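You operate a simulated robot arm through the tools that you are given. There is no shell and no other tool. Be economical: measure what you need, move in short steps, check, and stop when the job is done.

You run a simulated robot arm. Do the job below in one go: nothing can be reset, and whatever is moved stays where it is left.

TASK
Expose the card on foam block four for one stepped run at 2 kW, then raise the door.
Fine: table dial on STEP; seconds as set.

The check looks at the end state, three seconds after you hand in, the way a careful person would. Anything else that was tipped, shoved, dropped, spilled or broken makes it a failure.

THE ROBOT
A 6-joint arm with a two-finger parallel gripper, fixed in place. Base frame: the origin is at the foot of the arm, x ahead of it, y to its left, z up. Lengths are in m, angles in degrees, forces in N, time in s.
With the tool pointing down near the work surface it reaches from about 0.2 to 0.48 m from the base axis. Its first joint turns from -115.0 to 115.0 degrees. Payload 4.2 kg.
Tool frame: the origin (TCP) lies between the finger pads and is the grasp point; the fingertips stand 0.023 m ahead of it; z points along the fingers, y is the line along which they close. Largest opening 0.094 m; finger width 0.038, thickness 0.01; the body of the gripper, 0.054 by 0.096 m, starts 0.039 m behind the TCP.
Orientation is told as [roll, pitch, yaw] about the base's x, y, z axes, in that order, counted from this pose: with the fingers straight down and closing along the base's y, the tool's x points along the base's -x, its y along +y and its z along -z.

THE INTERFACE
- The arm moves only by the tool drive_tool. Its argument "motion" is a list of rows, each a list of 7 numbers: the shift along the tool's x, y, z in units of 50 mm (1.0 is 50 mm), then the turn, a rotation vector about the tool's x, y, z in units of 5 degrees (1.0 is 5 degrees), then the gripper command, from -1 (fully open) to 1 (shut), values between in proportion. In form: [[x, y, z, rx, ry, rz, claw], ...]. A call has 1 to 10 rows; each row shifts and turns the commanded pose from where the row before left it, along the tool's axes as they then stand. A call with a number of a shift or a turn outside -1 to 1 is refused whole. Each row takes 0.2 s and may step no farther than 0.05 m and 8.6 degrees from the row before; otherwise, or with a gripper value out of range, the whole call is refused. A pose out of reach is approached as far as the arm can. The call stops where the force on the tool passes 90 N (or 10 N more than at its start, if that is more) or the arm is blocked; 0.2 s more then pass. Each finger travels about 0.108 m/s and halts on what it meets, pressing with about 23 N; the grip force reading is that of the motor and also rises with nothing between the fingers. The clock runs only during rows and for 0.2 s after the last one: add rows that do not move to give the fingers time. The reply holds the time, the measured pose of the TCP, the force on the tool along the base axes, the opening and the grip force, in the units named above and with some noise, with the torque about the TCP (base axes, N m) and any sound that the robot's microphone picked up, and new pictures: "views" is both (left out), scene, wrist or none.
- Cameras (640 x 400 px; columns grow to the right, rows downward): "scene" is fixed at [0.2173, -0.6515, 1.4941]; the picture's right is [0.86, -0.52, 0.00], its down [-0.11, -0.18, -0.98] and it looks along [0.51, 0.84, -0.21] (base axes); focal length 351 px, centre (320, 200). "wrist" rides on the gripper at [0.086, 0.016, -0.075] in the tool frame; the picture's right is [-0.18, 0.98, 0.00], its down [-0.58, -0.11, -0.81] and it looks along [-0.79, -0.15, 0.59] (tool axes); focal length 243 px, centre (320, 200). There is no depth. A picture from a camera that has moved, and an enlarged one, comes with that camera's place and axes in the base frame and with its lens. The place of the scene camera against the robot may be out by one fixed shift of up to 0.025 m in any direction.
- move_column(by): slides the trunk up (or, below 0, down) by that many m; the arm rides with it, the base frame stays. It gives what a move gives, with no picture.
- zoom(camera, box): a new picture of the part [left, top, right, bottom] of that camera's present view, enlarged. No time passes.
- close_job(): hands the job in; it is judged then, once.

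Work in short steps. Places have to be worked out from the pictures, the camera data and where the tool is seen: move nearer, look again, correct. Check each grasp and each placing, and mend what went wrong. You have 120 turns and 200 pictures in all, those below and enlarged ones among them. Open the gripper and draw the arm clear of the work before you hand the job in, unless the task says otherwise; then end with one line.

The tools are called after ">>>" as name(argument=value, ...) on one line, values as JSON. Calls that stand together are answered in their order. drive_tool: Moves the arm, as the interface text tells. Its arguments: {"type":"object","properties":{"motion":{"type":"array","items":{"type":"array","items":{"type":"number"}}},"views":{"type":"string","enum":["both","scene","wrist","none"]}},"required":["motion"]} The other tools are called the same way: move_column (by) slides the trunk up or down; zoom (camera, box) takes an enlarged picture of a part of a camera's view; close_job () hands the job in.

At the start:

```text
time_s: 0.0
ee_pos: [0.4976, 0.0693, 1.4998]
tcp_rot: [0.0, 0.0, 0.1]
force: [-0.5, 0.6, -0.1]
ft_torque: [-0.02, -0.05, -0.02]
opening: 0.0939
finger_force: 0.1
trunk travel left (down, up): [-0.884, 0.106]
```

scene: 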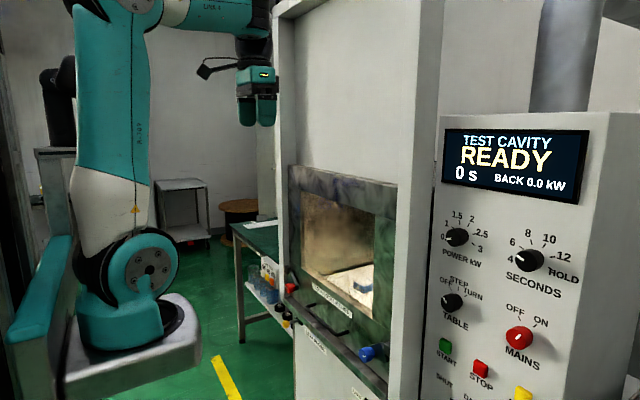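
wrist: 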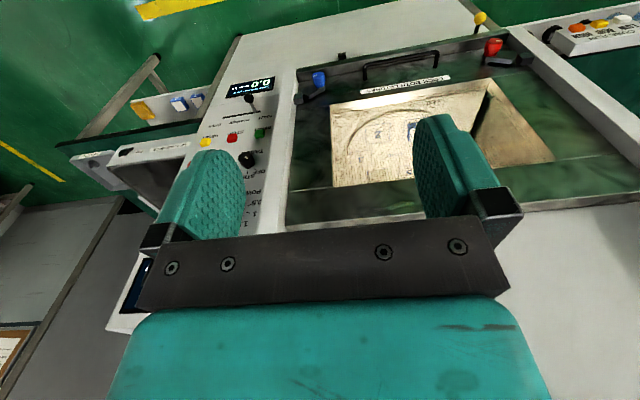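

I start by looking closely at the panel and the cavity in the scene view and wrist view.

>>> zoom(camera="scene", box=[400, 200, 640, 400])

>>> zoom(camera="scene", box=[240, 160, 420, 400])

>>> zoom(camera="wrist", box=[100, 20, 640, 240])

```text
2.00 times, centred on (520, 300) of scene
camera zoom: at [0.2173, -0.6515, 1.4941], right [0.86, -0.52, 0.0], down [-0.11, -0.18, -0.98], along [0.51, 0.84, -0.21], focal length 703 px, centre (-80, 0)
```

zoom: 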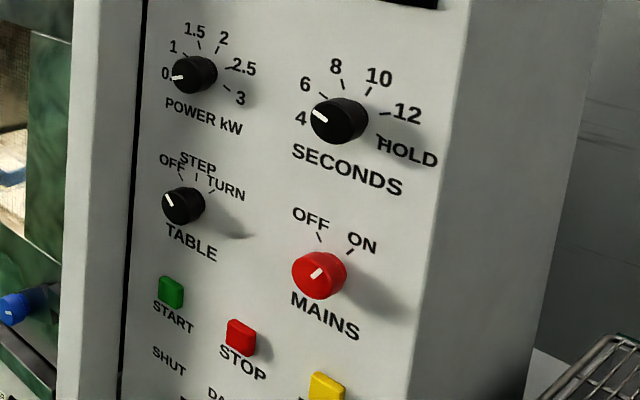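

```text
1.67 times, centred on (330, 280) of scene
camera zoom: at [0.2173, -0.6515, 1.4941], right [0.86, -0.52, 0.0], down [-0.11, -0.18, -0.98], along [0.51, 0.84, -0.21], focal length 586 px, centre (303, 67)
```

zoom: 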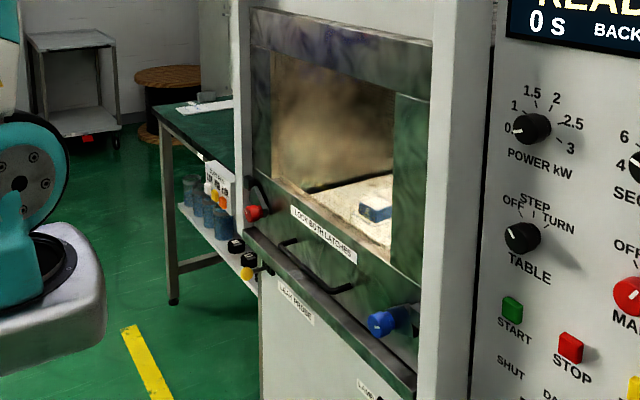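

```text
1.19 times, centred on (370, 130) of wrist
camera zoom: at [0.4124, 0.0849, 1.5735], right [0.18, 0.98, 0.0], down [0.58, -0.11, 0.81], along [0.79, -0.15, -0.59], focal length 288 px, centre (261, 283)
```

zoom: 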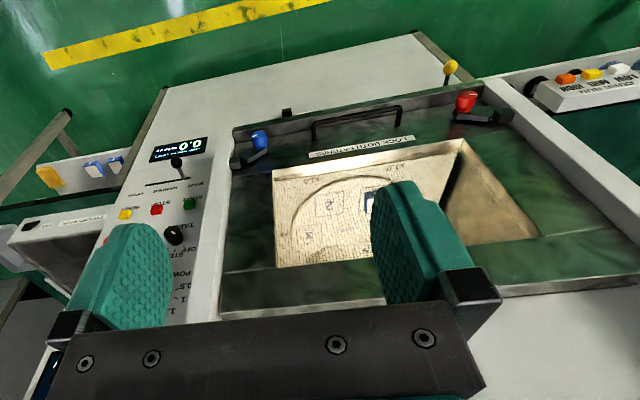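

The panel has knobs, start/stop, and a door (sash) with two latches. I zoom the wrist view in detail to read labels and find the blocks.

>>> zoom(camera="wrist", box=[280, 20, 600, 220])

>>> zoom(camera="wrist", box=[80, 60, 320, 210])

>>> zoom(camera="scene", box=[340, 320, 468, 400])

>>> zoom(camera="scene", box=[430, 120, 600, 200])

```text
2.00 times, centred on (440, 120) of wrist
camera zoom: at [0.4124, 0.0849, 1.5735], right [0.18, 0.98, 0.0], down [0.58, -0.11, 0.81], along [0.79, -0.15, -0.59], focal length 485 px, centre (80, 360)
```

zoom: 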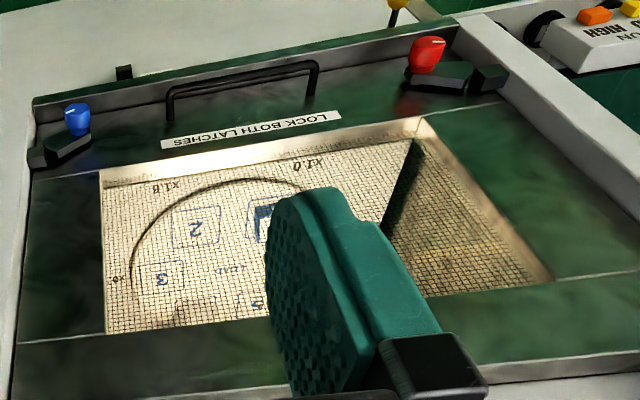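

```text
2.67 times, centred on (200, 135) of wrist
camera zoom: at [0.4124, 0.0849, 1.5735], right [0.18, 0.98, 0.0], down [0.58, -0.11, 0.81], along [0.79, -0.15, -0.59], focal length 647 px, centre (640, 373)
```

zoom: 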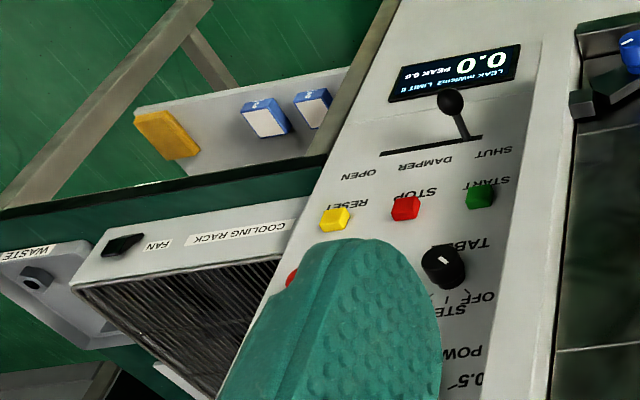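

```text
5.00 times, centred on (404, 360) of scene
camera zoom: at [0.2173, -0.6515, 1.4941], right [0.86, -0.52, 0.0], down [-0.11, -0.18, -0.98], along [0.51, 0.84, -0.21], focal length 1757 px, centre (-100, -600)
```

zoom: 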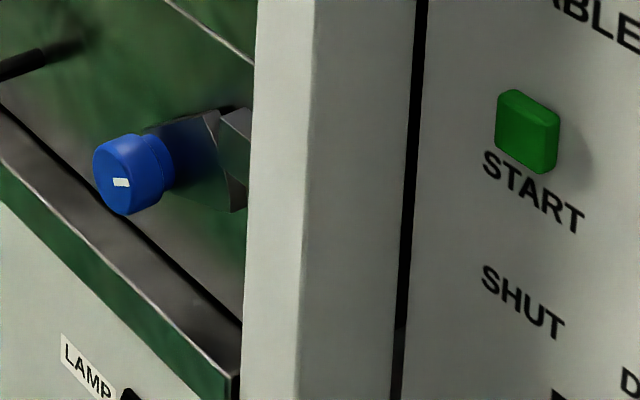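

```text
3.76 times, centred on (515, 160) of scene
camera zoom: at [0.2173, -0.6515, 1.4941], right [0.86, -0.52, 0.0], down [-0.11, -0.18, -0.98], along [0.51, 0.84, -0.21], focal length 1323 px, centre (-414, 351)
```

zoom: 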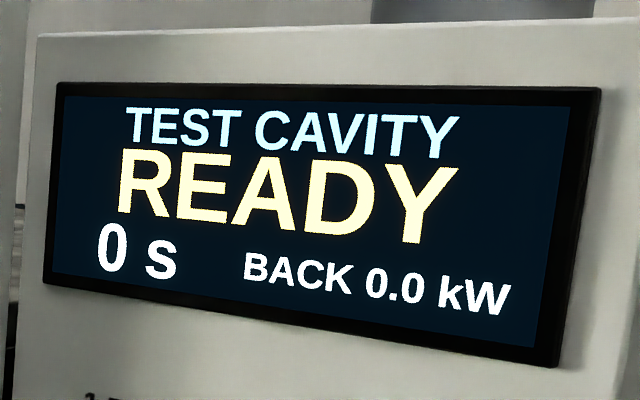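

From triangulation: blue latch knob at about (0.77, 0.01, 0.87), red at (0.77, 0.48, 0.87), panel controls around y −0.2…−0.36. I lower the trunk and move left to look into the window.

>>> move_column(by=-0.3)

>>> drive_tool(motion=[[0, 0.9, 0, 0, 0, 0, -1], [0, 0.9, 0, 0, 0, 0, -1], [0, 0.9, 0, 0, 0, 0, -1], [0, 0.9, 0, 0, 0, 0, -1]], views="both")

```text
time_s: 3.0
ee_pos: [0.4981, 0.0684, 1.2004]
tcp_rot: [0.0, 0.0, 0.1]
force: [-0.3, 0.0, -0.3]
ft_torque: [-0.02, 0.0, 0.01]
opening: 0.0941
finger_force: 0.1
trunk travel left (down, up): [-0.584, 0.406]
```

```text
time_s: 4.0
ee_pos: [0.4985, 0.2485, 1.2008]
tcp_rot: [0.1, 0.0, 0.0]
force: [-0.4, -0.6, -0.1]
ft_torque: [0.05, 0.01, -0.02]
opening: 0.094
finger_force: 0.1
trunk travel left (down, up): [-0.584, 0.406]
camera wrist: at [0.413, 0.2635, 1.2741], right [0.18, 0.98, 0.0], down [0.58, -0.11, 0.81], along [0.79, -0.15, -0.59], focal length 243 px, centre (320, 200)
```

scene: 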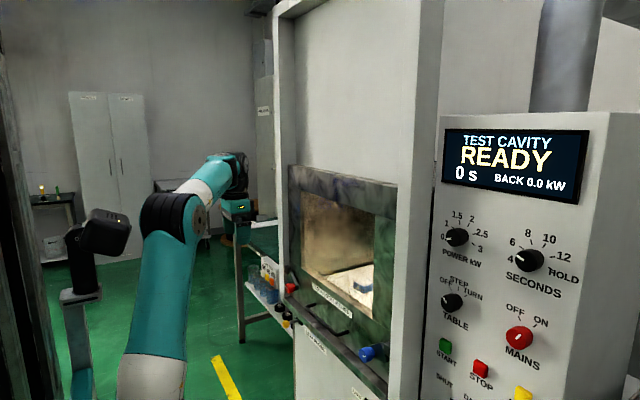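
wrist: 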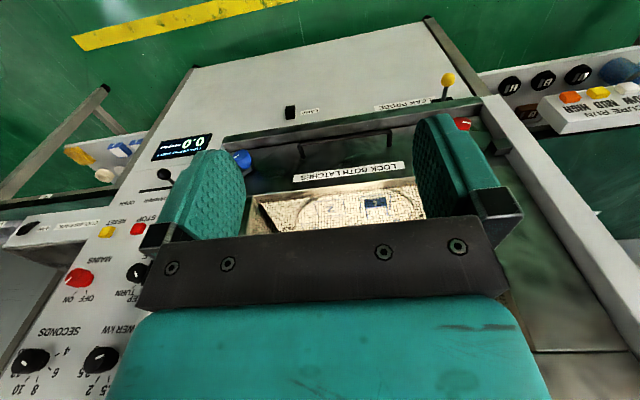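

The gripper bar hides the cavity; I back off a bit and pitch the fingers forward so the camera looks more level.

>>> drive_tool(motion=[[0.8, 0.3, 0, 0, -1, 0, -1], [0.8, 0.3, 0, 0, -1, 0, -1], [0, 0, 0, 0, -1, 0, -1], [0, 0, 0, 0, -1, 0, -1], [0, 0, 0, 0, -1, 0, -1]], views="wrist")

```text
time_s: 5.2
ee_pos: [0.4201, 0.297, 1.225]
tcp_rot: [-0.1, -25.0, 0.0]
force: [0.9, -1.0, 0.1]
ft_torque: [0.0, -0.01, 0.0]
opening: 0.0939
finger_force: 0.1
out of reach, approached as far as the arm can: row 3, 4, 5
trunk travel left (down, up): [-0.584, 0.406]
camera wrist: at [0.3112, 0.3133, 1.2558], right [0.17, 0.98, 0.08], down [0.19, -0.11, 0.98], along [0.97, -0.15, -0.2], focal length 243 px, centre (320, 200)
```

wrist: 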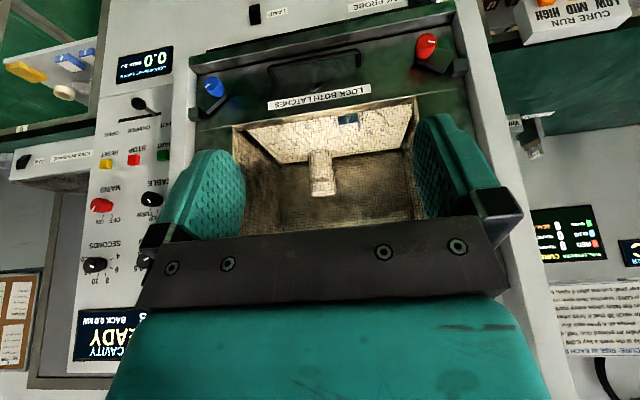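

Good view. Zoom on cavity, the panel, and the notice at right.

>>> zoom(camera="wrist", box=[220, 90, 420, 215])

>>> zoom(camera="wrist", box=[480, 190, 640, 370])

>>> zoom(camera="wrist", box=[180, 0, 480, 130])

>>> zoom(camera="wrist", box=[0, 20, 200, 145])

```text
3.20 times, centred on (320, 152) of wrist
camera zoom: at [0.3112, 0.3133, 1.2558], right [0.17, 0.98, 0.08], down [0.19, -0.11, 0.98], along [0.97, -0.15, -0.2], focal length 776 px, centre (320, 352)
```

zoom: 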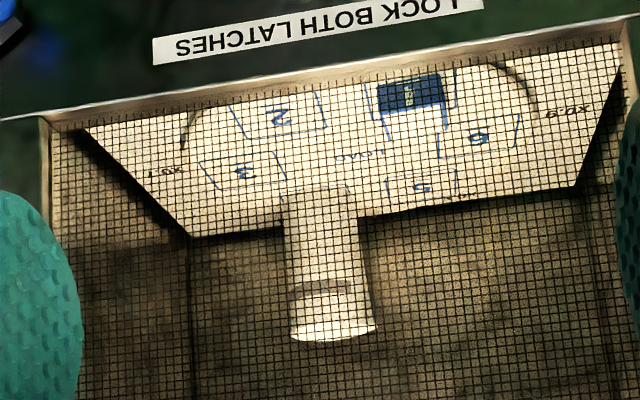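

```text
2.22 times, centred on (560, 280) of wrist
camera zoom: at [0.3112, 0.3133, 1.2558], right [0.17, 0.98, 0.08], down [0.19, -0.11, 0.98], along [0.97, -0.15, -0.2], focal length 539 px, centre (-213, 22)
```

zoom: 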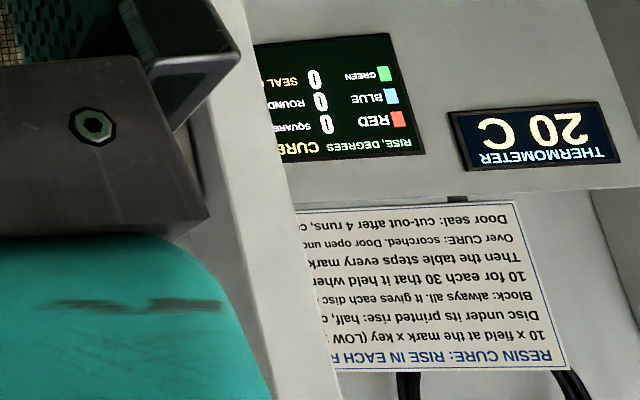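

```text
2.13 times, centred on (330, 65) of wrist
camera zoom: at [0.3112, 0.3133, 1.2558], right [0.17, 0.98, 0.08], down [0.19, -0.11, 0.98], along [0.97, -0.15, -0.2], focal length 518 px, centre (299, 488)
```

zoom: 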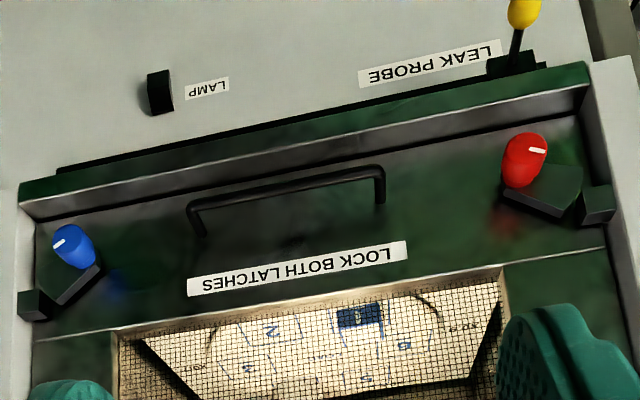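

```text
3.20 times, centred on (100, 82) of wrist
camera zoom: at [0.3112, 0.3133, 1.2558], right [0.17, 0.98, 0.08], down [0.19, -0.11, 0.98], along [0.97, -0.15, -0.2], focal length 776 px, centre (1024, 576)
```

zoom: 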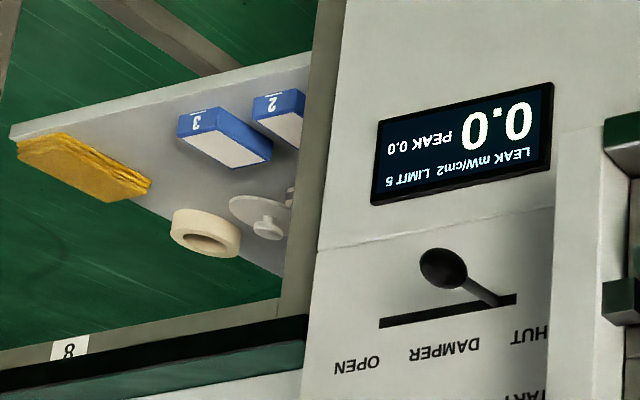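

I need to read the number on the block inside the cavity and see the shelf blocks.

>>> zoom(camera="wrist", box=[325, 105, 375, 137])

>>> zoom(camera="scene", box=[340, 260, 388, 320])

>>> zoom(camera="wrist", box=[40, 130, 180, 218])

```text
12.50 times, centred on (350, 121) of wrist
camera zoom: at [0.3112, 0.3133, 1.2558], right [0.17, 0.98, 0.08], down [0.19, -0.11, 0.98], along [0.97, -0.15, -0.2], focal length 3033 px, centre (-55, 1188)
```

zoom: 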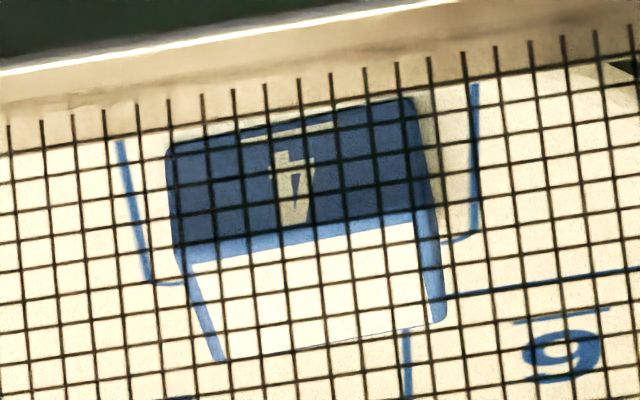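

```text
6.67 times, centred on (364, 290) of scene
camera zoom: at [0.2173, -0.6515, 1.4941], right [0.86, -0.52, 0.0], down [-0.11, -0.18, -0.98], along [0.51, 0.84, -0.21], focal length 2342 px, centre (27, -400)
```

zoom: 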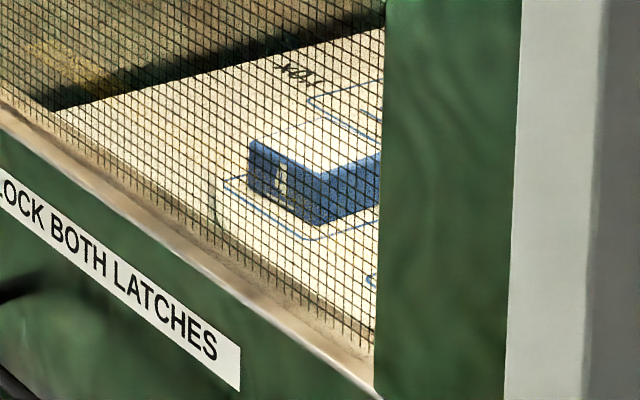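

```text
4.55 times, centred on (110, 174) of wrist
camera zoom: at [0.3112, 0.3133, 1.2558], right [0.17, 0.98, 0.08], down [0.19, -0.11, 0.98], along [0.97, -0.15, -0.2], focal length 1103 px, centre (1274, 318)
```

zoom: 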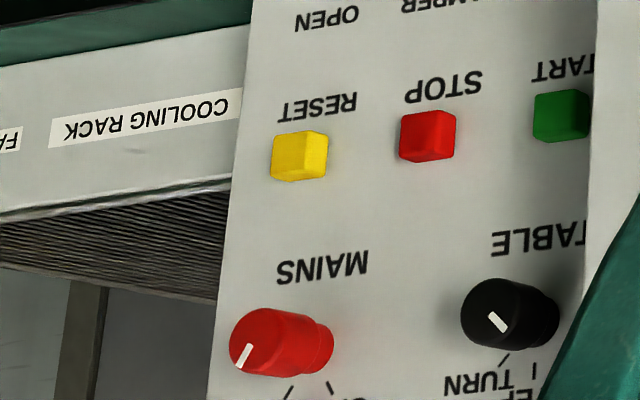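

The block in the cavity is number 4 on mark 1. I check for notices concerning the test cavity (e.g. the board at lower left, the notice at right).

>>> zoom(camera="wrist", box=[0, 250, 140, 390])

>>> drive_tool(motion=[[0, 0, 0, 0, 0, -1, -1], [0, 0, 0, 0, 0, -1, -1], [0, 0, 0, 0, 0, -1, -1], [0, 0, 0, 0, 0, -1, -1]], views="wrist")

```text
2.86 times, centred on (70, 320) of wrist
camera zoom: at [0.3112, 0.3133, 1.2558], right [0.17, 0.98, 0.08], down [0.19, -0.11, 0.98], along [0.97, -0.15, -0.2], focal length 693 px, centre (1034, -143)
```

zoom: 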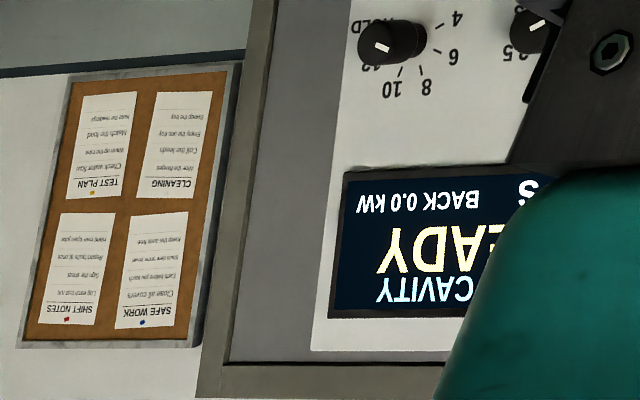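

```text
time_s: 6.2
ee_pos: [0.4202, 0.2963, 1.2267]
tcp_rot: [-9.1, -23.4, 22.0]
force: [0.1, 0.1, 1.0]
ft_torque: [-0.02, -0.06, 0.0]
opening: 0.0944
finger_force: 0.2
trunk travel left (down, up): [-0.584, 0.406]
camera wrist: at [0.3106, 0.2827, 1.2562], right [-0.15, 0.99, -0.07], down [0.19, 0.1, 0.98], along [0.97, 0.13, -0.2], focal length 243 px, centre (320, 200)
```

wrist: 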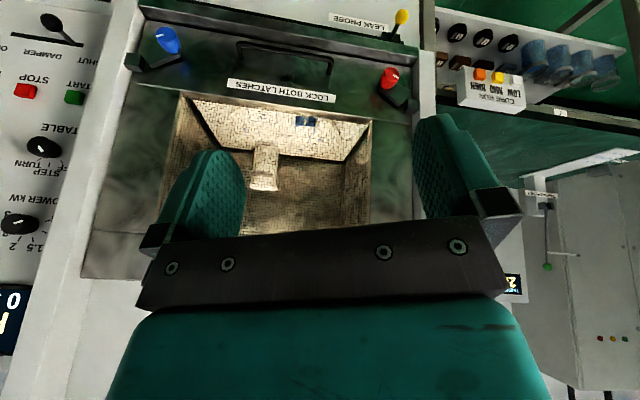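

I want to read the full notice to the left of the machine (z≈1.4), so I raise the trunk and look there.

>>> move_column(by=0.4)

>>> drive_tool(motion=[[0, 0, 0, 0, 0, -0.8, -1], [0, 0, 0, 0, 0, -0.8, -1]], views="wrist")

```text
time_s: 10.0
ee_pos: [0.4194, 0.297, 1.6257]
tcp_rot: [-9.1, -23.4, 21.8]
force: [0.5, 0.6, -0.1]
ft_torque: [0.0, 0.01, 0.02]
opening: 0.0938
finger_force: 0.0
trunk travel left (down, up): [-0.984, 0.006]
```

```text
time_s: 10.6
ee_pos: [0.42, 0.2982, 1.6249]
tcp_rot: [-12.4, -21.9, 30.5]
force: [0.4, 0.0, -0.6]
ft_torque: [-0.01, 0.02, 0.0]
opening: 0.0939
finger_force: 0.0
trunk travel left (down, up): [-0.984, 0.006]
camera wrist: at [0.3131, 0.2708, 1.6574], right [-0.27, 0.95, -0.13], down [0.17, 0.18, 0.97], along [0.95, 0.24, -0.21], focal length 243 px, centre (320, 200)
```

wrist: 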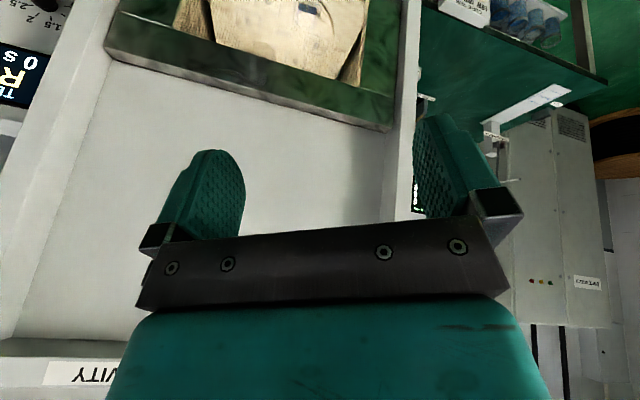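

The column edge hides it; I shift left ~0.2 m and look again.

>>> drive_tool(motion=[[0, 0.9, 0, 0, 0, 0, -1], [0, 0.9, 0, 0, 0, 0, -1], [0, 0.9, 0, 0, 0, 0, -1], [0, 0.9, 0, 0, 0, 0, -1], [0, 0.6, 0, 0, 0, 0, -1]], views="wrist")

```text
time_s: 12.0
ee_pos: [0.3857, 0.4154, 1.5411]
tcp_rot: [-11.4, -21.8, 24.8]
force: [0.1, 1.0, 0.0]
ft_torque: [-0.05, -0.01, -0.03]
opening: 0.0939
finger_force: 0.2
out of reach, approached as far as the arm can: row 2, 3, 4, 5
trunk travel left (down, up): [-0.984, 0.006]
stopped in row 5: the arm was blocked; the commanded pose is now the measured one
camera wrist: at [0.2763, 0.3979, 1.5728], right [-0.18, 0.98, -0.11], down [0.19, 0.15, 0.97], along [0.96, 0.15, -0.22], focal length 243 px, centre (320, 200)
```

wrist: 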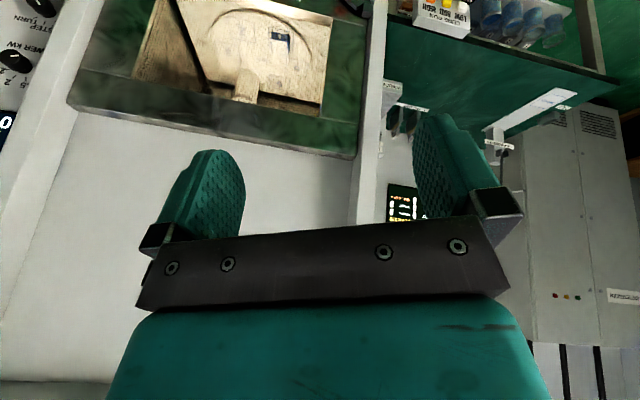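

The cure notice concerns another job; I leave it. Now go to the panel: first return toward the centre with the yaw undone.

>>> drive_tool(motion=[[0, -0.9, 0, 0, 0, 0.7, -1], [0, -0.9, 0, 0, 0, 0.7, -1], [0, -0.9, 0, 0, 0, 0.7, -1], [0, -0.9, 0, 0, 0, 0.7, -1], [0, -0.9, 0, 0, 0, 0.7, -1], [0, -0.9, 0, 0, 0, 0.7, -1], [0, -0.9, 0, 0, 0, 0.5, -1], [0, -0.9, 0, 0, 0, 0.5, -1], [0, -0.9, 0, 0, 0, 0.4, -1], [0, -0.9, 0, 0, 0, 0, -1]], views="none")

>>> move_column(by=-0.25)

```text
time_s: 14.2
ee_pos: [0.4356, 0.0416, 1.7075]
tcp_rot: [0.8, -24.3, -5.7]
force: [0.2, 0.7, -0.1]
ft_torque: [-0.02, -0.01, -0.03]
opening: 0.0938
finger_force: 0.0
out of reach, approached as far as the arm can: row 1, 2, 3, 4, 5, 6, 7, 8, 9, 10
trunk travel left (down, up): [-0.984, 0.006]
```

```text
time_s: 16.8
ee_pos: [0.4355, 0.0419, 1.456]
tcp_rot: [0.8, -24.3, -5.6]
force: [-0.2, 0.3, 0.1]
ft_torque: [0.0, 0.01, -0.01]
opening: 0.0941
finger_force: 0.1
trunk travel left (down, up): [-0.734, 0.256]
```

Lower the tool relative to the shoulder and begin pitching fingers forward.

>>> drive_tool(motion=[[0.4, 0, 0.9, 0, 0, 0, -1], [0.4, 0, 0.9, 0, 0, 0, -1], [0, 0, 0, 0, -1, 0, -1], [0, 0, 0, 0, -1, 0, -1], [0, 0, 0, 0, -1, 0, -1], [0, 0, 0, 0, -1, 0, -1], [0, 0, 0, 0, -1, 0, -1], [0, 0, 0, 0, -1, 0, -1]], views="none")

```text
time_s: 18.6
ee_pos: [0.4447, 0.0093, 1.6018]
tcp_rot: [1.2, -54.1, -6.2]
force: [-0.7, 0.5, 0.1]
ft_torque: [-0.02, 0.02, -0.01]
opening: 0.0942
finger_force: 0.0
out of reach, approached as far as the arm can: row 1, 2, 3, 4, 5, 6, 7, 8
trunk travel left (down, up): [-0.734, 0.256]
```

Commanded pose drifted from measured because of reach limits. I check with a null row and a picture.

>>> drive_tool(motion=[[0, 0, 0, 0, 0, 0, -1], [0, 0, 0, 0, 0, 0, -1]], views="both")

```text
time_s: 19.2
ee_pos: [0.4451, 0.0096, 1.6034]
tcp_rot: [1.5, -54.2, -6.3]
force: [-0.6, 0.6, -0.2]
ft_torque: [0.0, -0.02, 0.0]
opening: 0.0941
finger_force: 0.2
trunk travel left (down, up): [-0.734, 0.256]
camera wrist: at [0.3364, 0.0355, 1.5752], right [0.2, 0.97, 0.16], down [-0.32, -0.09, 0.94], along [0.93, -0.24, 0.29], focal length 243 px, centre (320, 200)
```

scene: 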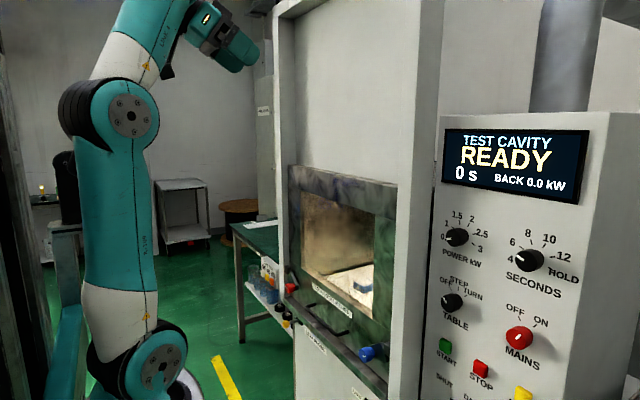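
wrist: 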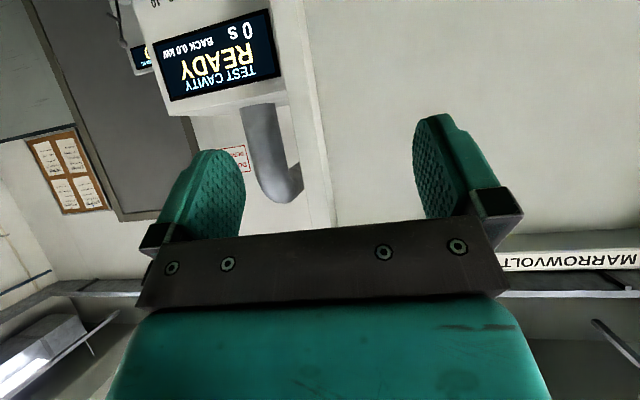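

Arm is extended high above the shoulder. I bring the tool straight down 0.3 m (base frame).

>>> drive_tool(motion=[[0.8, 0, 0.58, 0, 0, 0, -1], [0.8, 0, 0.58, 0, 0, 0, -1], [0.8, 0, 0.58, 0, 0, 0, -1], [0.8, 0, 0.58, 0, 0, 0, -1], [0.8, 0, 0.58, 0, 0, 0, -1], [0.8, 0, 0.58, 0, 0, 0, -1], [0, 0, 0, 0, 0, 0, -1]], views="none")

```text
time_s: 20.8
ee_pos: [0.4461, 0.0088, 1.6022]
tcp_rot: [1.3, -54.1, -6.4]
force: [-0.4, 0.3, 0.2]
ft_torque: [0.01, 0.02, -0.03]
opening: 0.0939
finger_force: 0.0
out of reach, approached as far as the arm can: row 1, 2, 3, 4, 5, 6
trunk travel left (down, up): [-0.734, 0.256]
```

Nothing moved. I test single small moves to learn which directions are free.

>>> drive_tool(motion=[[0, 0, -0.8, 0, 0, 0, -1]], views="none")

>>> drive_tool(motion=[[0, 0, 0, 0, 1, 0, -1], [0, 0, 0, 0, 1, 0, -1]], views="none")

>>> drive_tool(motion=[[0.8, 0, 0.58, 0, 0, 0, -1], [0.8, 0, 0.58, 0, 0, 0, -1]], views="none")

```text
time_s: 21.2
ee_pos: [0.4241, -0.0057, 1.6198]
tcp_rot: [1.3, -54.4, -6.4]
force: [1.1, -0.1, -0.2]
ft_torque: [0.01, 0.02, -0.01]
opening: 0.0944
finger_force: 0.0
out of reach, approached as far as the arm can: row 1
trunk travel left (down, up): [-0.734, 0.256]
```

```text
time_s: 21.8
ee_pos: [0.4249, -0.0082, 1.6175]
tcp_rot: [1.2, -44.3, -6.1]
force: [0.1, 0.4, 0.5]
ft_torque: [0.01, -0.01, 0.0]
opening: 0.0939
finger_force: 0.1
out of reach, approached as far as the arm can: row 2
trunk travel left (down, up): [-0.734, 0.256]
```

```text
time_s: 22.4
ee_pos: [0.3992, 0.0008, 1.5471]
tcp_rot: [0.9, -44.1, -6.0]
force: [0.2, -0.2, -0.4]
ft_torque: [0.03, 0.07, 0.0]
opening: 0.0941
finger_force: 0.0
out of reach, approached as far as the arm can: row 2
trunk travel left (down, up): [-0.734, 0.256]
```

Moves work again after un-pitching. I continue along the tool axis (forward and down), toward shoulder height where reach is greatest.

>>> drive_tool(motion=[[0, 0, 0.8, 0, 0, 0, -1], [0, 0, 0.8, 0, 0, 0, -1], [0, 0, 0.8, 0, 0, 0, -1]], views="none")

>>> drive_tool(motion=[[0.7, 0, 0.7, 0, 0, 0, -1], [0.7, 0, 0.7, 0, 0, 0, -1], [0.7, 0, 0.7, 0, 0, 0, -1]], views="scene")

```text
time_s: 23.2
ee_pos: [0.4707, 0.001, 1.5586]
tcp_rot: [1.0, -44.3, -6.1]
force: [0.3, 0.5, 0.2]
ft_torque: [-0.01, -0.02, 0.05]
opening: 0.0942
finger_force: 0.0
out of reach, approached as far as the arm can: row 1, 2, 3
trunk travel left (down, up): [-0.734, 0.256]
```

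```text
time_s: 24.0
ee_pos: [0.4632, 0.0137, 1.556]
tcp_rot: [0.9, -44.2, -6.1]
force: [0.6, -0.4, 0.3]
ft_torque: [0.0, 0.04, -0.02]
opening: 0.094
finger_force: 0.1
out of reach, approached as far as the arm can: row 1, 2, 3
trunk travel left (down, up): [-0.734, 0.256]
```

scene: 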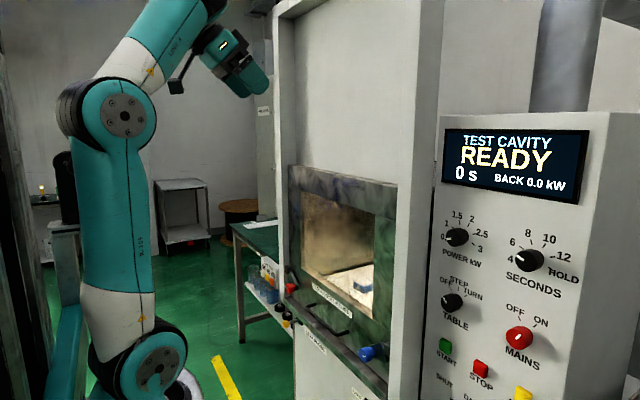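

The boundary behaves like a wrist joint limit (tool staying ≥90° from the forearm). I zoom at the wrist to understand the structure.

>>> zoom(camera="scene", box=[40, 0, 290, 160])

```text
2.50 times, centred on (165, 80) of scene
camera zoom: at [0.2173, -0.6515, 1.4941], right [0.86, -0.52, 0.0], down [-0.11, -0.18, -0.98], along [0.51, 0.84, -0.21], focal length 878 px, centre (708, 500)
```

zoom: 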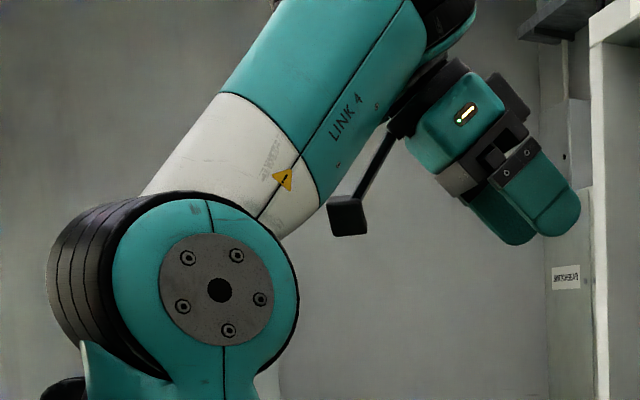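

I explore moving straight ahead (base +x) at this pitch, to see how far and how low the reachable boundary goes.

>>> drive_tool(motion=[[-0.7, 0, 0.7, 0, 0, 0, -1], [-0.7, 0, 0.7, 0, 0, 0, -1], [-0.7, 0, 0.7, 0, 0, 0, -1]], views="none")

>>> drive_tool(motion=[[0, 0, 0.8, 0, 0, 0, -1], [0, 0, 0.8, 0, 0, 0, -1]], views="scene")

```text
time_s: 24.8
ee_pos: [0.6132, 0.0006, 1.5568]
tcp_rot: [0.9, -44.4, -6.1]
force: [-0.3, -0.3, 0.4]
ft_torque: [-0.01, -0.04, 0.01]
opening: 0.0939
finger_force: 0.0
trunk travel left (down, up): [-0.734, 0.256]
```

```text
time_s: 25.4
ee_pos: [0.6731, -0.0014, 1.5098]
tcp_rot: [0.9, -44.3, -6.1]
force: [-1.2, -0.7, -0.7]
ft_torque: [-0.03, -0.04, -0.01]
opening: 0.0941
finger_force: 0.0
out of reach, approached as far as the arm can: row 2
trunk travel left (down, up): [-0.734, 0.256]
```

scene: 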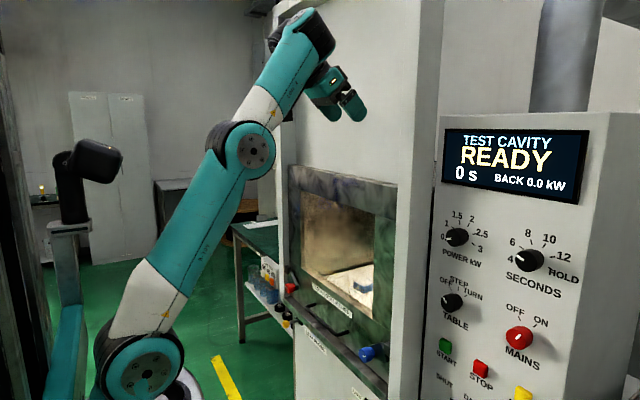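

Reach is fine with the upper arm leaning forward. I back off and pitch the tool to horizontal while staying high, then will lower by trunk.

>>> drive_tool(motion=[[-0.6, 0, -0.9, 0, 0, 0, -1], [-0.6, 0, -0.7, 0, -1, 0, -1], [-0.6, 0, -0.6, 0, -1, 0, -1], [-0.4, 0, 0, 0, -1, 0, -1], [0, 0, 0, 0, -1, 0, -1], [0, 0, 0, 0, -1, 0, -1], [0, 0, 0, 0, -1, 0, -1], [0, 0, 0, 0, -1, 0, -1], [0, 0, 0, 0, -1, 0, -1], [0, 0, 0, 0, -1, 0, -1]], views="scene")

```text
refused: row 1 steps farther than a row can; nothing moved
```

>>> drive_tool(motion=[[-0.4, 0, -0.8, 0, 0, 0, -1], [-0.6, 0, -0.7, 0, -1, 0, -1], [-0.6, 0, -0.6, 0, -1, 0, -1], [-0.4, 0, 0, 0, -1, 0, -1], [0, 0, 0, 0, -1, 0, -1], [0, 0, 0, 0, -1, 0, -1], [0, 0, 0, 0, -1, 0, -1], [0, 0, 0, 0, -1, 0, -1], [0, 0, 0, 0, -1, 0, -1], [0, 0, 0, 0, -1, 0, -1]], views="scene")

```text
time_s: 27.6
ee_pos: [0.6149, -0.0416, 1.6185]
tcp_rot: [1.9, -66.3, -7.1]
force: [0.6, 0.1, -0.6]
ft_torque: [-0.01, -0.01, 0.03]
opening: 0.0942
finger_force: 0.1
out of reach, approached as far as the arm can: row 2, 3, 4, 5, 6, 7, 8, 9, 10
trunk travel left (down, up): [-0.734, 0.256]
```

scene: 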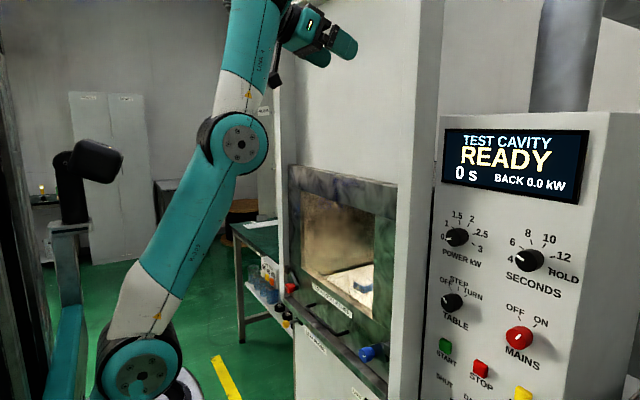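

Tool follows at −66°; I go up and ahead (where the tool-horizontal pose should be feasible), correct yaw and finish pitching.

>>> drive_tool(motion=[[-0.77, 0, 0.09, -0.64, 0, -0.29, -1], [-0.77, 0, 0.09, -0.64, 0, -0.29, -1], [-0.77, 0, 0.09, 0, 0, 0, -1], [0, 0, 0, 0, -1, 0, -1], [0, 0, 0, 0, -1, 0, -1], [0, 0, 0, 0, -1, 0, -1], [0, 0, 0, 0, -1, 0, -1], [0, 0, 0, 0, -0.8, 0, -1]], views="scene")

```text
time_s: 29.4
ee_pos: [0.632, -0.1081, 1.7412]
tcp_rot: [102.8, -89.3, -100.9]
force: [-0.6, 0.6, -0.4]
ft_torque: [-0.02, -0.02, -0.01]
opening: 0.0939
finger_force: 0.1
out of reach, approached as far as the arm can: row 1, 2, 3, 5, 6, 7, 8
trunk travel left (down, up): [-0.734, 0.256]
```

scene: 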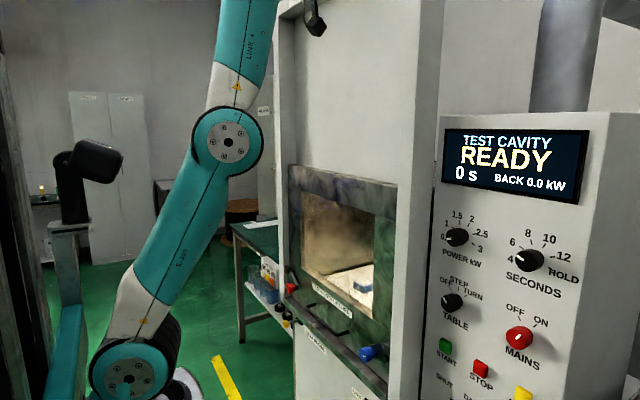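

Tool is horizontal now. Lower the trunk so the tool faces the power knob height and look.

>>> move_column(by=-0.44)

>>> drive_tool(motion=[[0, -0.6, 0, 0, 0, 0, -1], [0, -0.6, 0, 0, 0, 0, -1]], views="both")

```text
refused: -0.44 is not a number from -0.4 to 0.4
```

```text
time_s: 30.0
ee_pos: [0.6317, -0.1606, 1.7347]
tcp_rot: [121.7, -89.3, -120.1]
force: [0.2, 0.0, -0.2]
ft_torque: [-0.03, -0.01, 0.03]
opening: 0.0939
finger_force: 0.1
out of reach, approached as far as the arm can: row 2
trunk travel left (down, up): [-0.734, 0.256]
camera wrist: at [0.5594, -0.1459, 1.6472], right [-0.03, 0.98, 0.19], down [-0.81, -0.14, 0.58], along [0.59, -0.14, 0.79], focal length 243 px, centre (320, 200)
```

scene: 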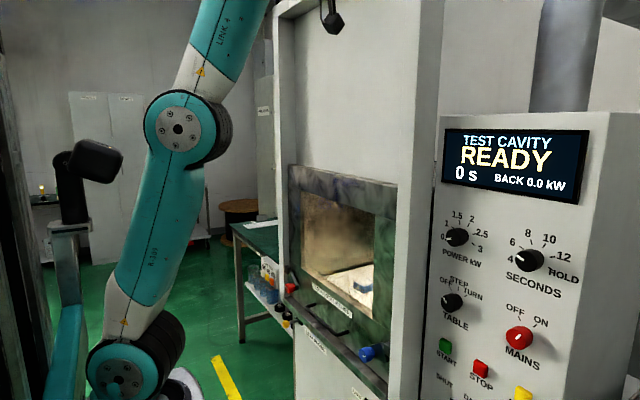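
wrist: 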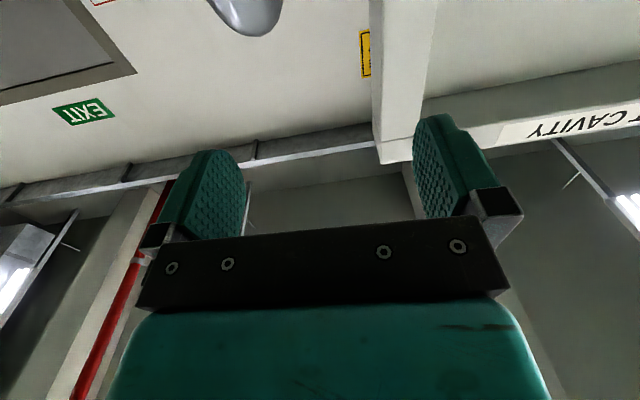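

Lower trunk 0.4.

>>> move_column(by=-0.4)

>>> drive_tool(motion=[[0, -0.5, 0, 0, 0, 0, -1]], views="both")

```text
time_s: 33.8
ee_pos: [0.6352, -0.1608, 1.3343]
tcp_rot: [116.6, -89.2, -115.1]
force: [0.2, 0.3, 0.0]
ft_torque: [0.01, 0.02, 0.0]
opening: 0.0941
finger_force: 0.0
trunk travel left (down, up): [-0.334, 0.656]
```

```text
time_s: 34.2
ee_pos: [0.6323, -0.1741, 1.329]
tcp_rot: [117.9, -89.3, -116.3]
force: [0.3, -0.2, -0.1]
ft_torque: [0.01, 0.03, -0.02]
opening: 0.0941
finger_force: 0.2
out of reach, approached as far as the arm can: row 1
trunk travel left (down, up): [-0.334, 0.656]
camera wrist: at [0.5589, -0.1594, 1.2425], right [-0.03, 0.98, 0.19], down [-0.81, -0.14, 0.58], along [0.59, -0.14, 0.79], focal length 243 px, centre (320, 200)
```

scene: 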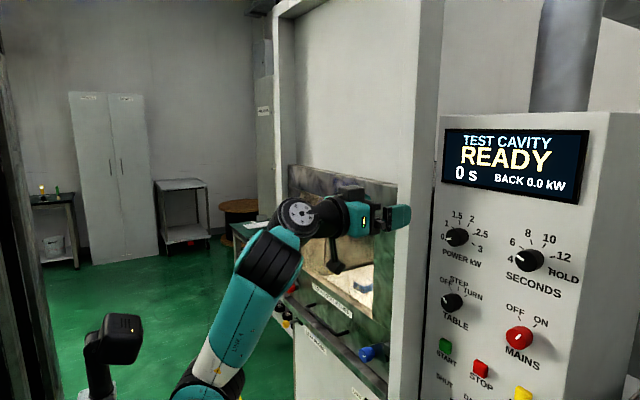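
wrist: 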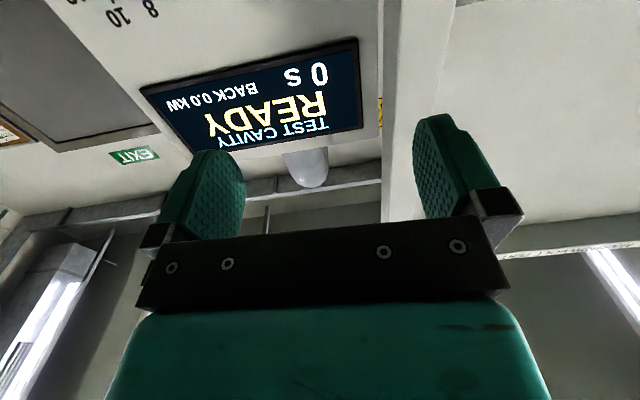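

Triangulated power knob front at about (0.83, −0.20, 1.25). Moving forward makes the reachable tool sink relative to trunk, so I move forward and down, then correct with the trunk.

>>> drive_tool(motion=[[0.5, -0.2, 0.5, 0, 0, 0, -1], [0.5, -0.2, 0.5, 0, 0, 0, -1], [0.5, -0.2, 0.5, 0, 0, 0, -1], [0, 0, 0, 0, 0, 0, -1]], views="both")

```text
time_s: 35.2
ee_pos: [0.7082, -0.2032, 1.2538]
tcp_rot: [120.2, -89.3, -118.7]
force: [0.0, -0.2, -0.3]
ft_torque: [0.01, 0.0, 0.0]
opening: 0.094
finger_force: 0.0
trunk travel left (down, up): [-0.334, 0.656]
camera wrist: at [0.6348, -0.1889, 1.1655], right [-0.03, 0.98, 0.19], down [-0.81, -0.14, 0.58], along [0.59, -0.14, 0.79], focal length 243 px, centre (320, 200)
```

scene: 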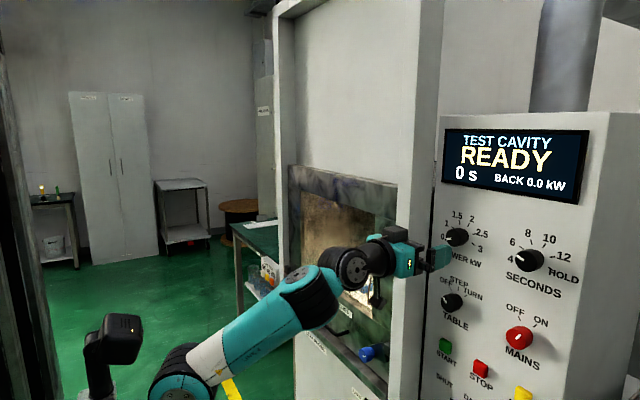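
wrist: 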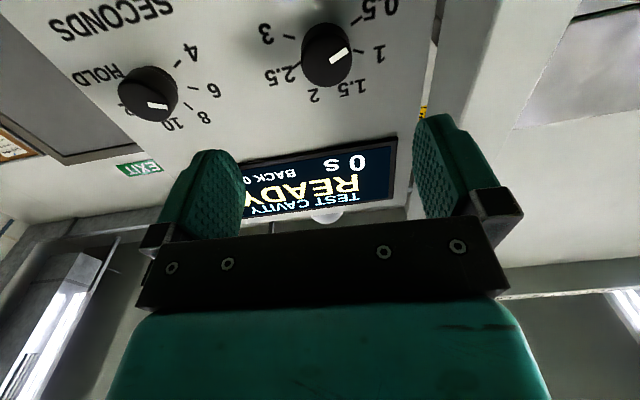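

The knob is clearly in view. Zoom to read pointer and ticks.

>>> zoom(camera="wrist", box=[240, 0, 440, 125])

>>> zoom(camera="scene", box=[420, 200, 516, 260])

```text
3.20 times, centred on (340, 62) of wrist
camera zoom: at [0.6348, -0.1889, 1.1655], right [-0.03, 0.98, 0.19], down [-0.81, -0.14, 0.58], along [0.59, -0.14, 0.79], focal length 776 px, centre (256, 640)
```

zoom: 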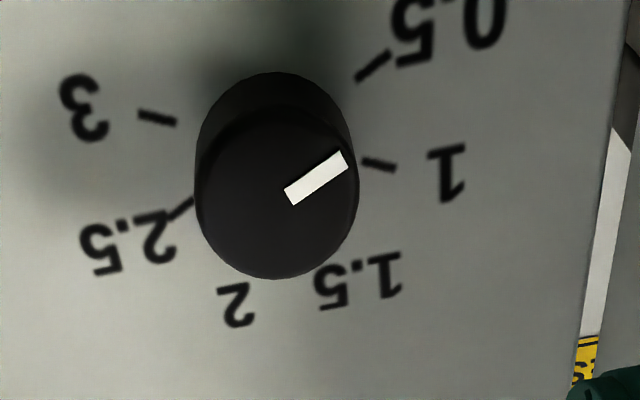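

```text
6.67 times, centred on (468, 230) of scene
camera zoom: at [0.2173, -0.6515, 1.4941], right [0.86, -0.52, 0.0], down [-0.11, -0.18, -0.98], along [0.51, 0.84, -0.21], focal length 2342 px, centre (-667, 0)
```

zoom: 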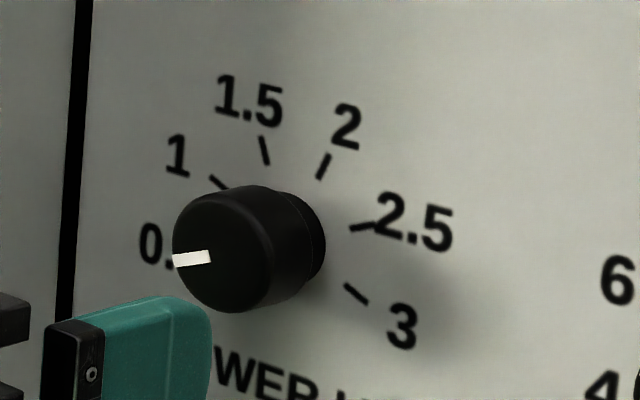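

Pointer sits at 0.5; 2 lies three steps clockwise. The tool is within ~8 mm of the knob axis. I correct, pre-rotate −60° about the tool axis, and check.

>>> drive_tool(motion=[[0.05, 0.13, 0, 0, 0, -1, -1], [0, 0, 0, 0, 0, -1.0, -1], [0, 0, 0, 0, 0, -1, -1], [0, 0, 0, 0, 0, -1, -1], [0, 0, 0, 0, 0, -1, -1], [0, 0, 0, 0, 0, -1, -1], [0, 0, 0, 0, 0, -1, -1], [0, 0, 0, 0, 0, -1, -1], [0, 0, 0, 0, 0, -1, -1], [0, 0, 0, 0, 0, -1, -1]], views="both")

```text
time_s: 37.4
ee_pos: [0.7083, -0.1978, 1.2525]
tcp_rot: [-90.4, -40.4, 91.8]
force: [0.1, -0.4, -0.1]
ft_torque: [-0.01, 0.02, -0.02]
opening: 0.0942
finger_force: 0.0
trunk travel left (down, up): [-0.334, 0.656]
camera wrist: at [0.6372, -0.2538, 1.1831], right [-0.02, 0.78, -0.63], down [-0.82, 0.35, 0.46], along [0.57, 0.52, 0.63], focal length 243 px, centre (320, 200)
```

scene: 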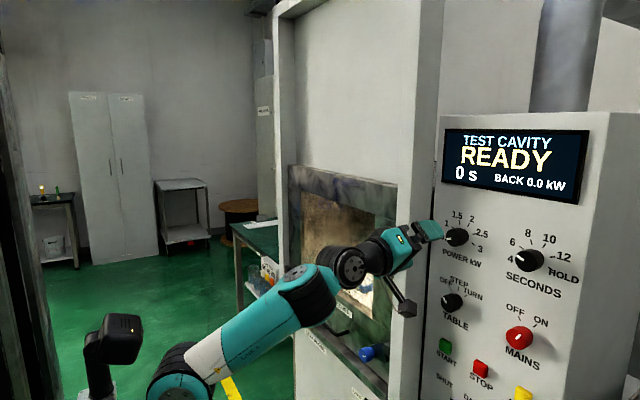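
wrist: 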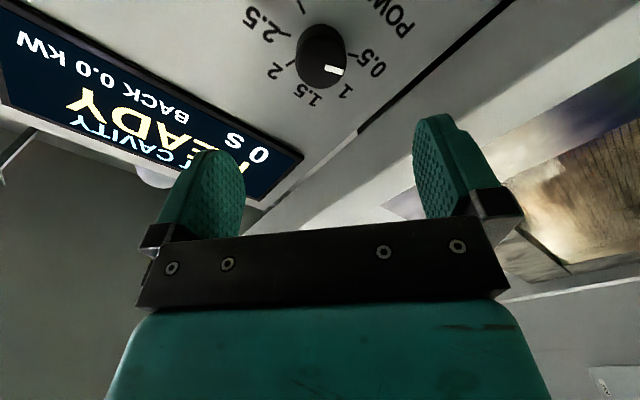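

Aligned: knob appears at (321,60), the tool axis projects to (320,59) there. Advance 0.085 m and check.

>>> drive_tool(motion=[[0, 0, 0.6, 0, 0, 0, -1], [0, 0, 0.6, 0, 0, 0, -1], [0, 0, 0.5, 0, 0, 0, -1]], views="both")

```text
time_s: 38.2
ee_pos: [0.7936, -0.1937, 1.2518]
tcp_rot: [-90.5, -40.6, 91.9]
force: [-0.7, 0.2, 0.0]
ft_torque: [-0.02, 0.05, -0.06]
opening: 0.0938
finger_force: 0.0
trunk travel left (down, up): [-0.334, 0.656]
camera wrist: at [0.7215, -0.2504, 1.1825], right [-0.02, 0.78, -0.63], down [-0.82, 0.35, 0.46], along [0.57, 0.52, 0.63], focal length 243 px, centre (320, 200)
```

scene: 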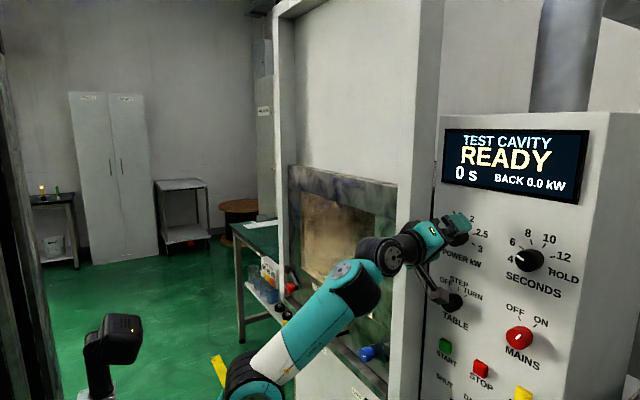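
wrist: 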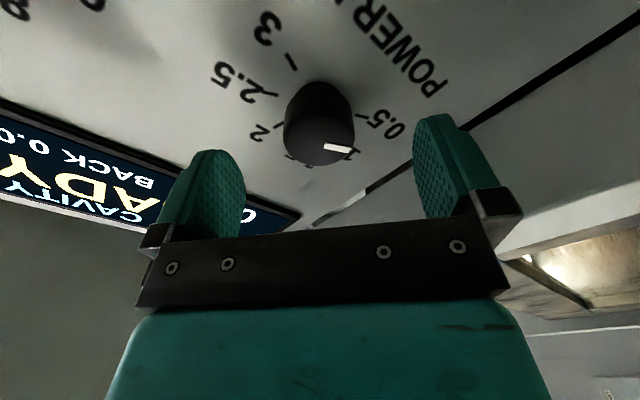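

Knob front is ~33 mm ahead of TCP; its length ~23 mm. Advance 24 mm and close.

>>> drive_tool(motion=[[0, 0, 0.48, 0, 0, 0, -1], [0, 0, 0, 0, 0, 0, 1], [0, 0, 0, 0, 0, 0, 1], [0, 0, 0, 0, 0, 0, 1]], views="both")

```text
time_s: 39.2
ee_pos: [0.8137, -0.196, 1.2483]
tcp_rot: [-90.9, -40.9, 91.9]
force: [26.0, -26.1, 36.0]
ft_torque: [0.05, -0.42, 0.04]
opening: 0.0376
finger_force: 44.8
out of reach, approached as far as the arm can: row 1
trunk travel left (down, up): [-0.334, 0.656]
camera wrist: at [0.7418, -0.2527, 1.1783], right [-0.01, 0.78, -0.62], down [-0.82, 0.35, 0.45], along [0.57, 0.51, 0.64], focal length 243 px, centre (320, 200)
```

scene: 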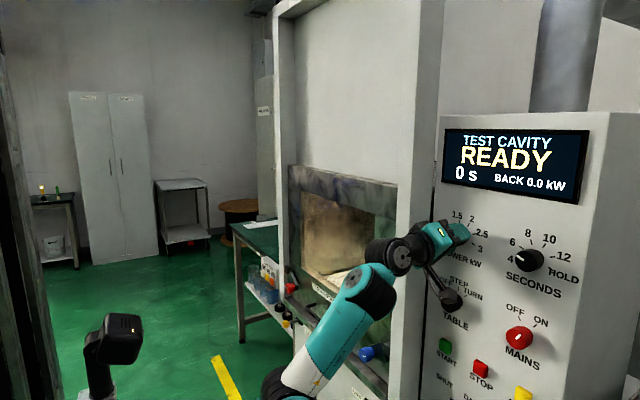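
wrist: 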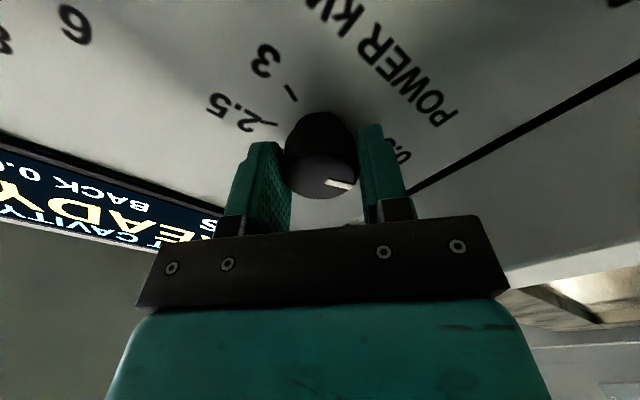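

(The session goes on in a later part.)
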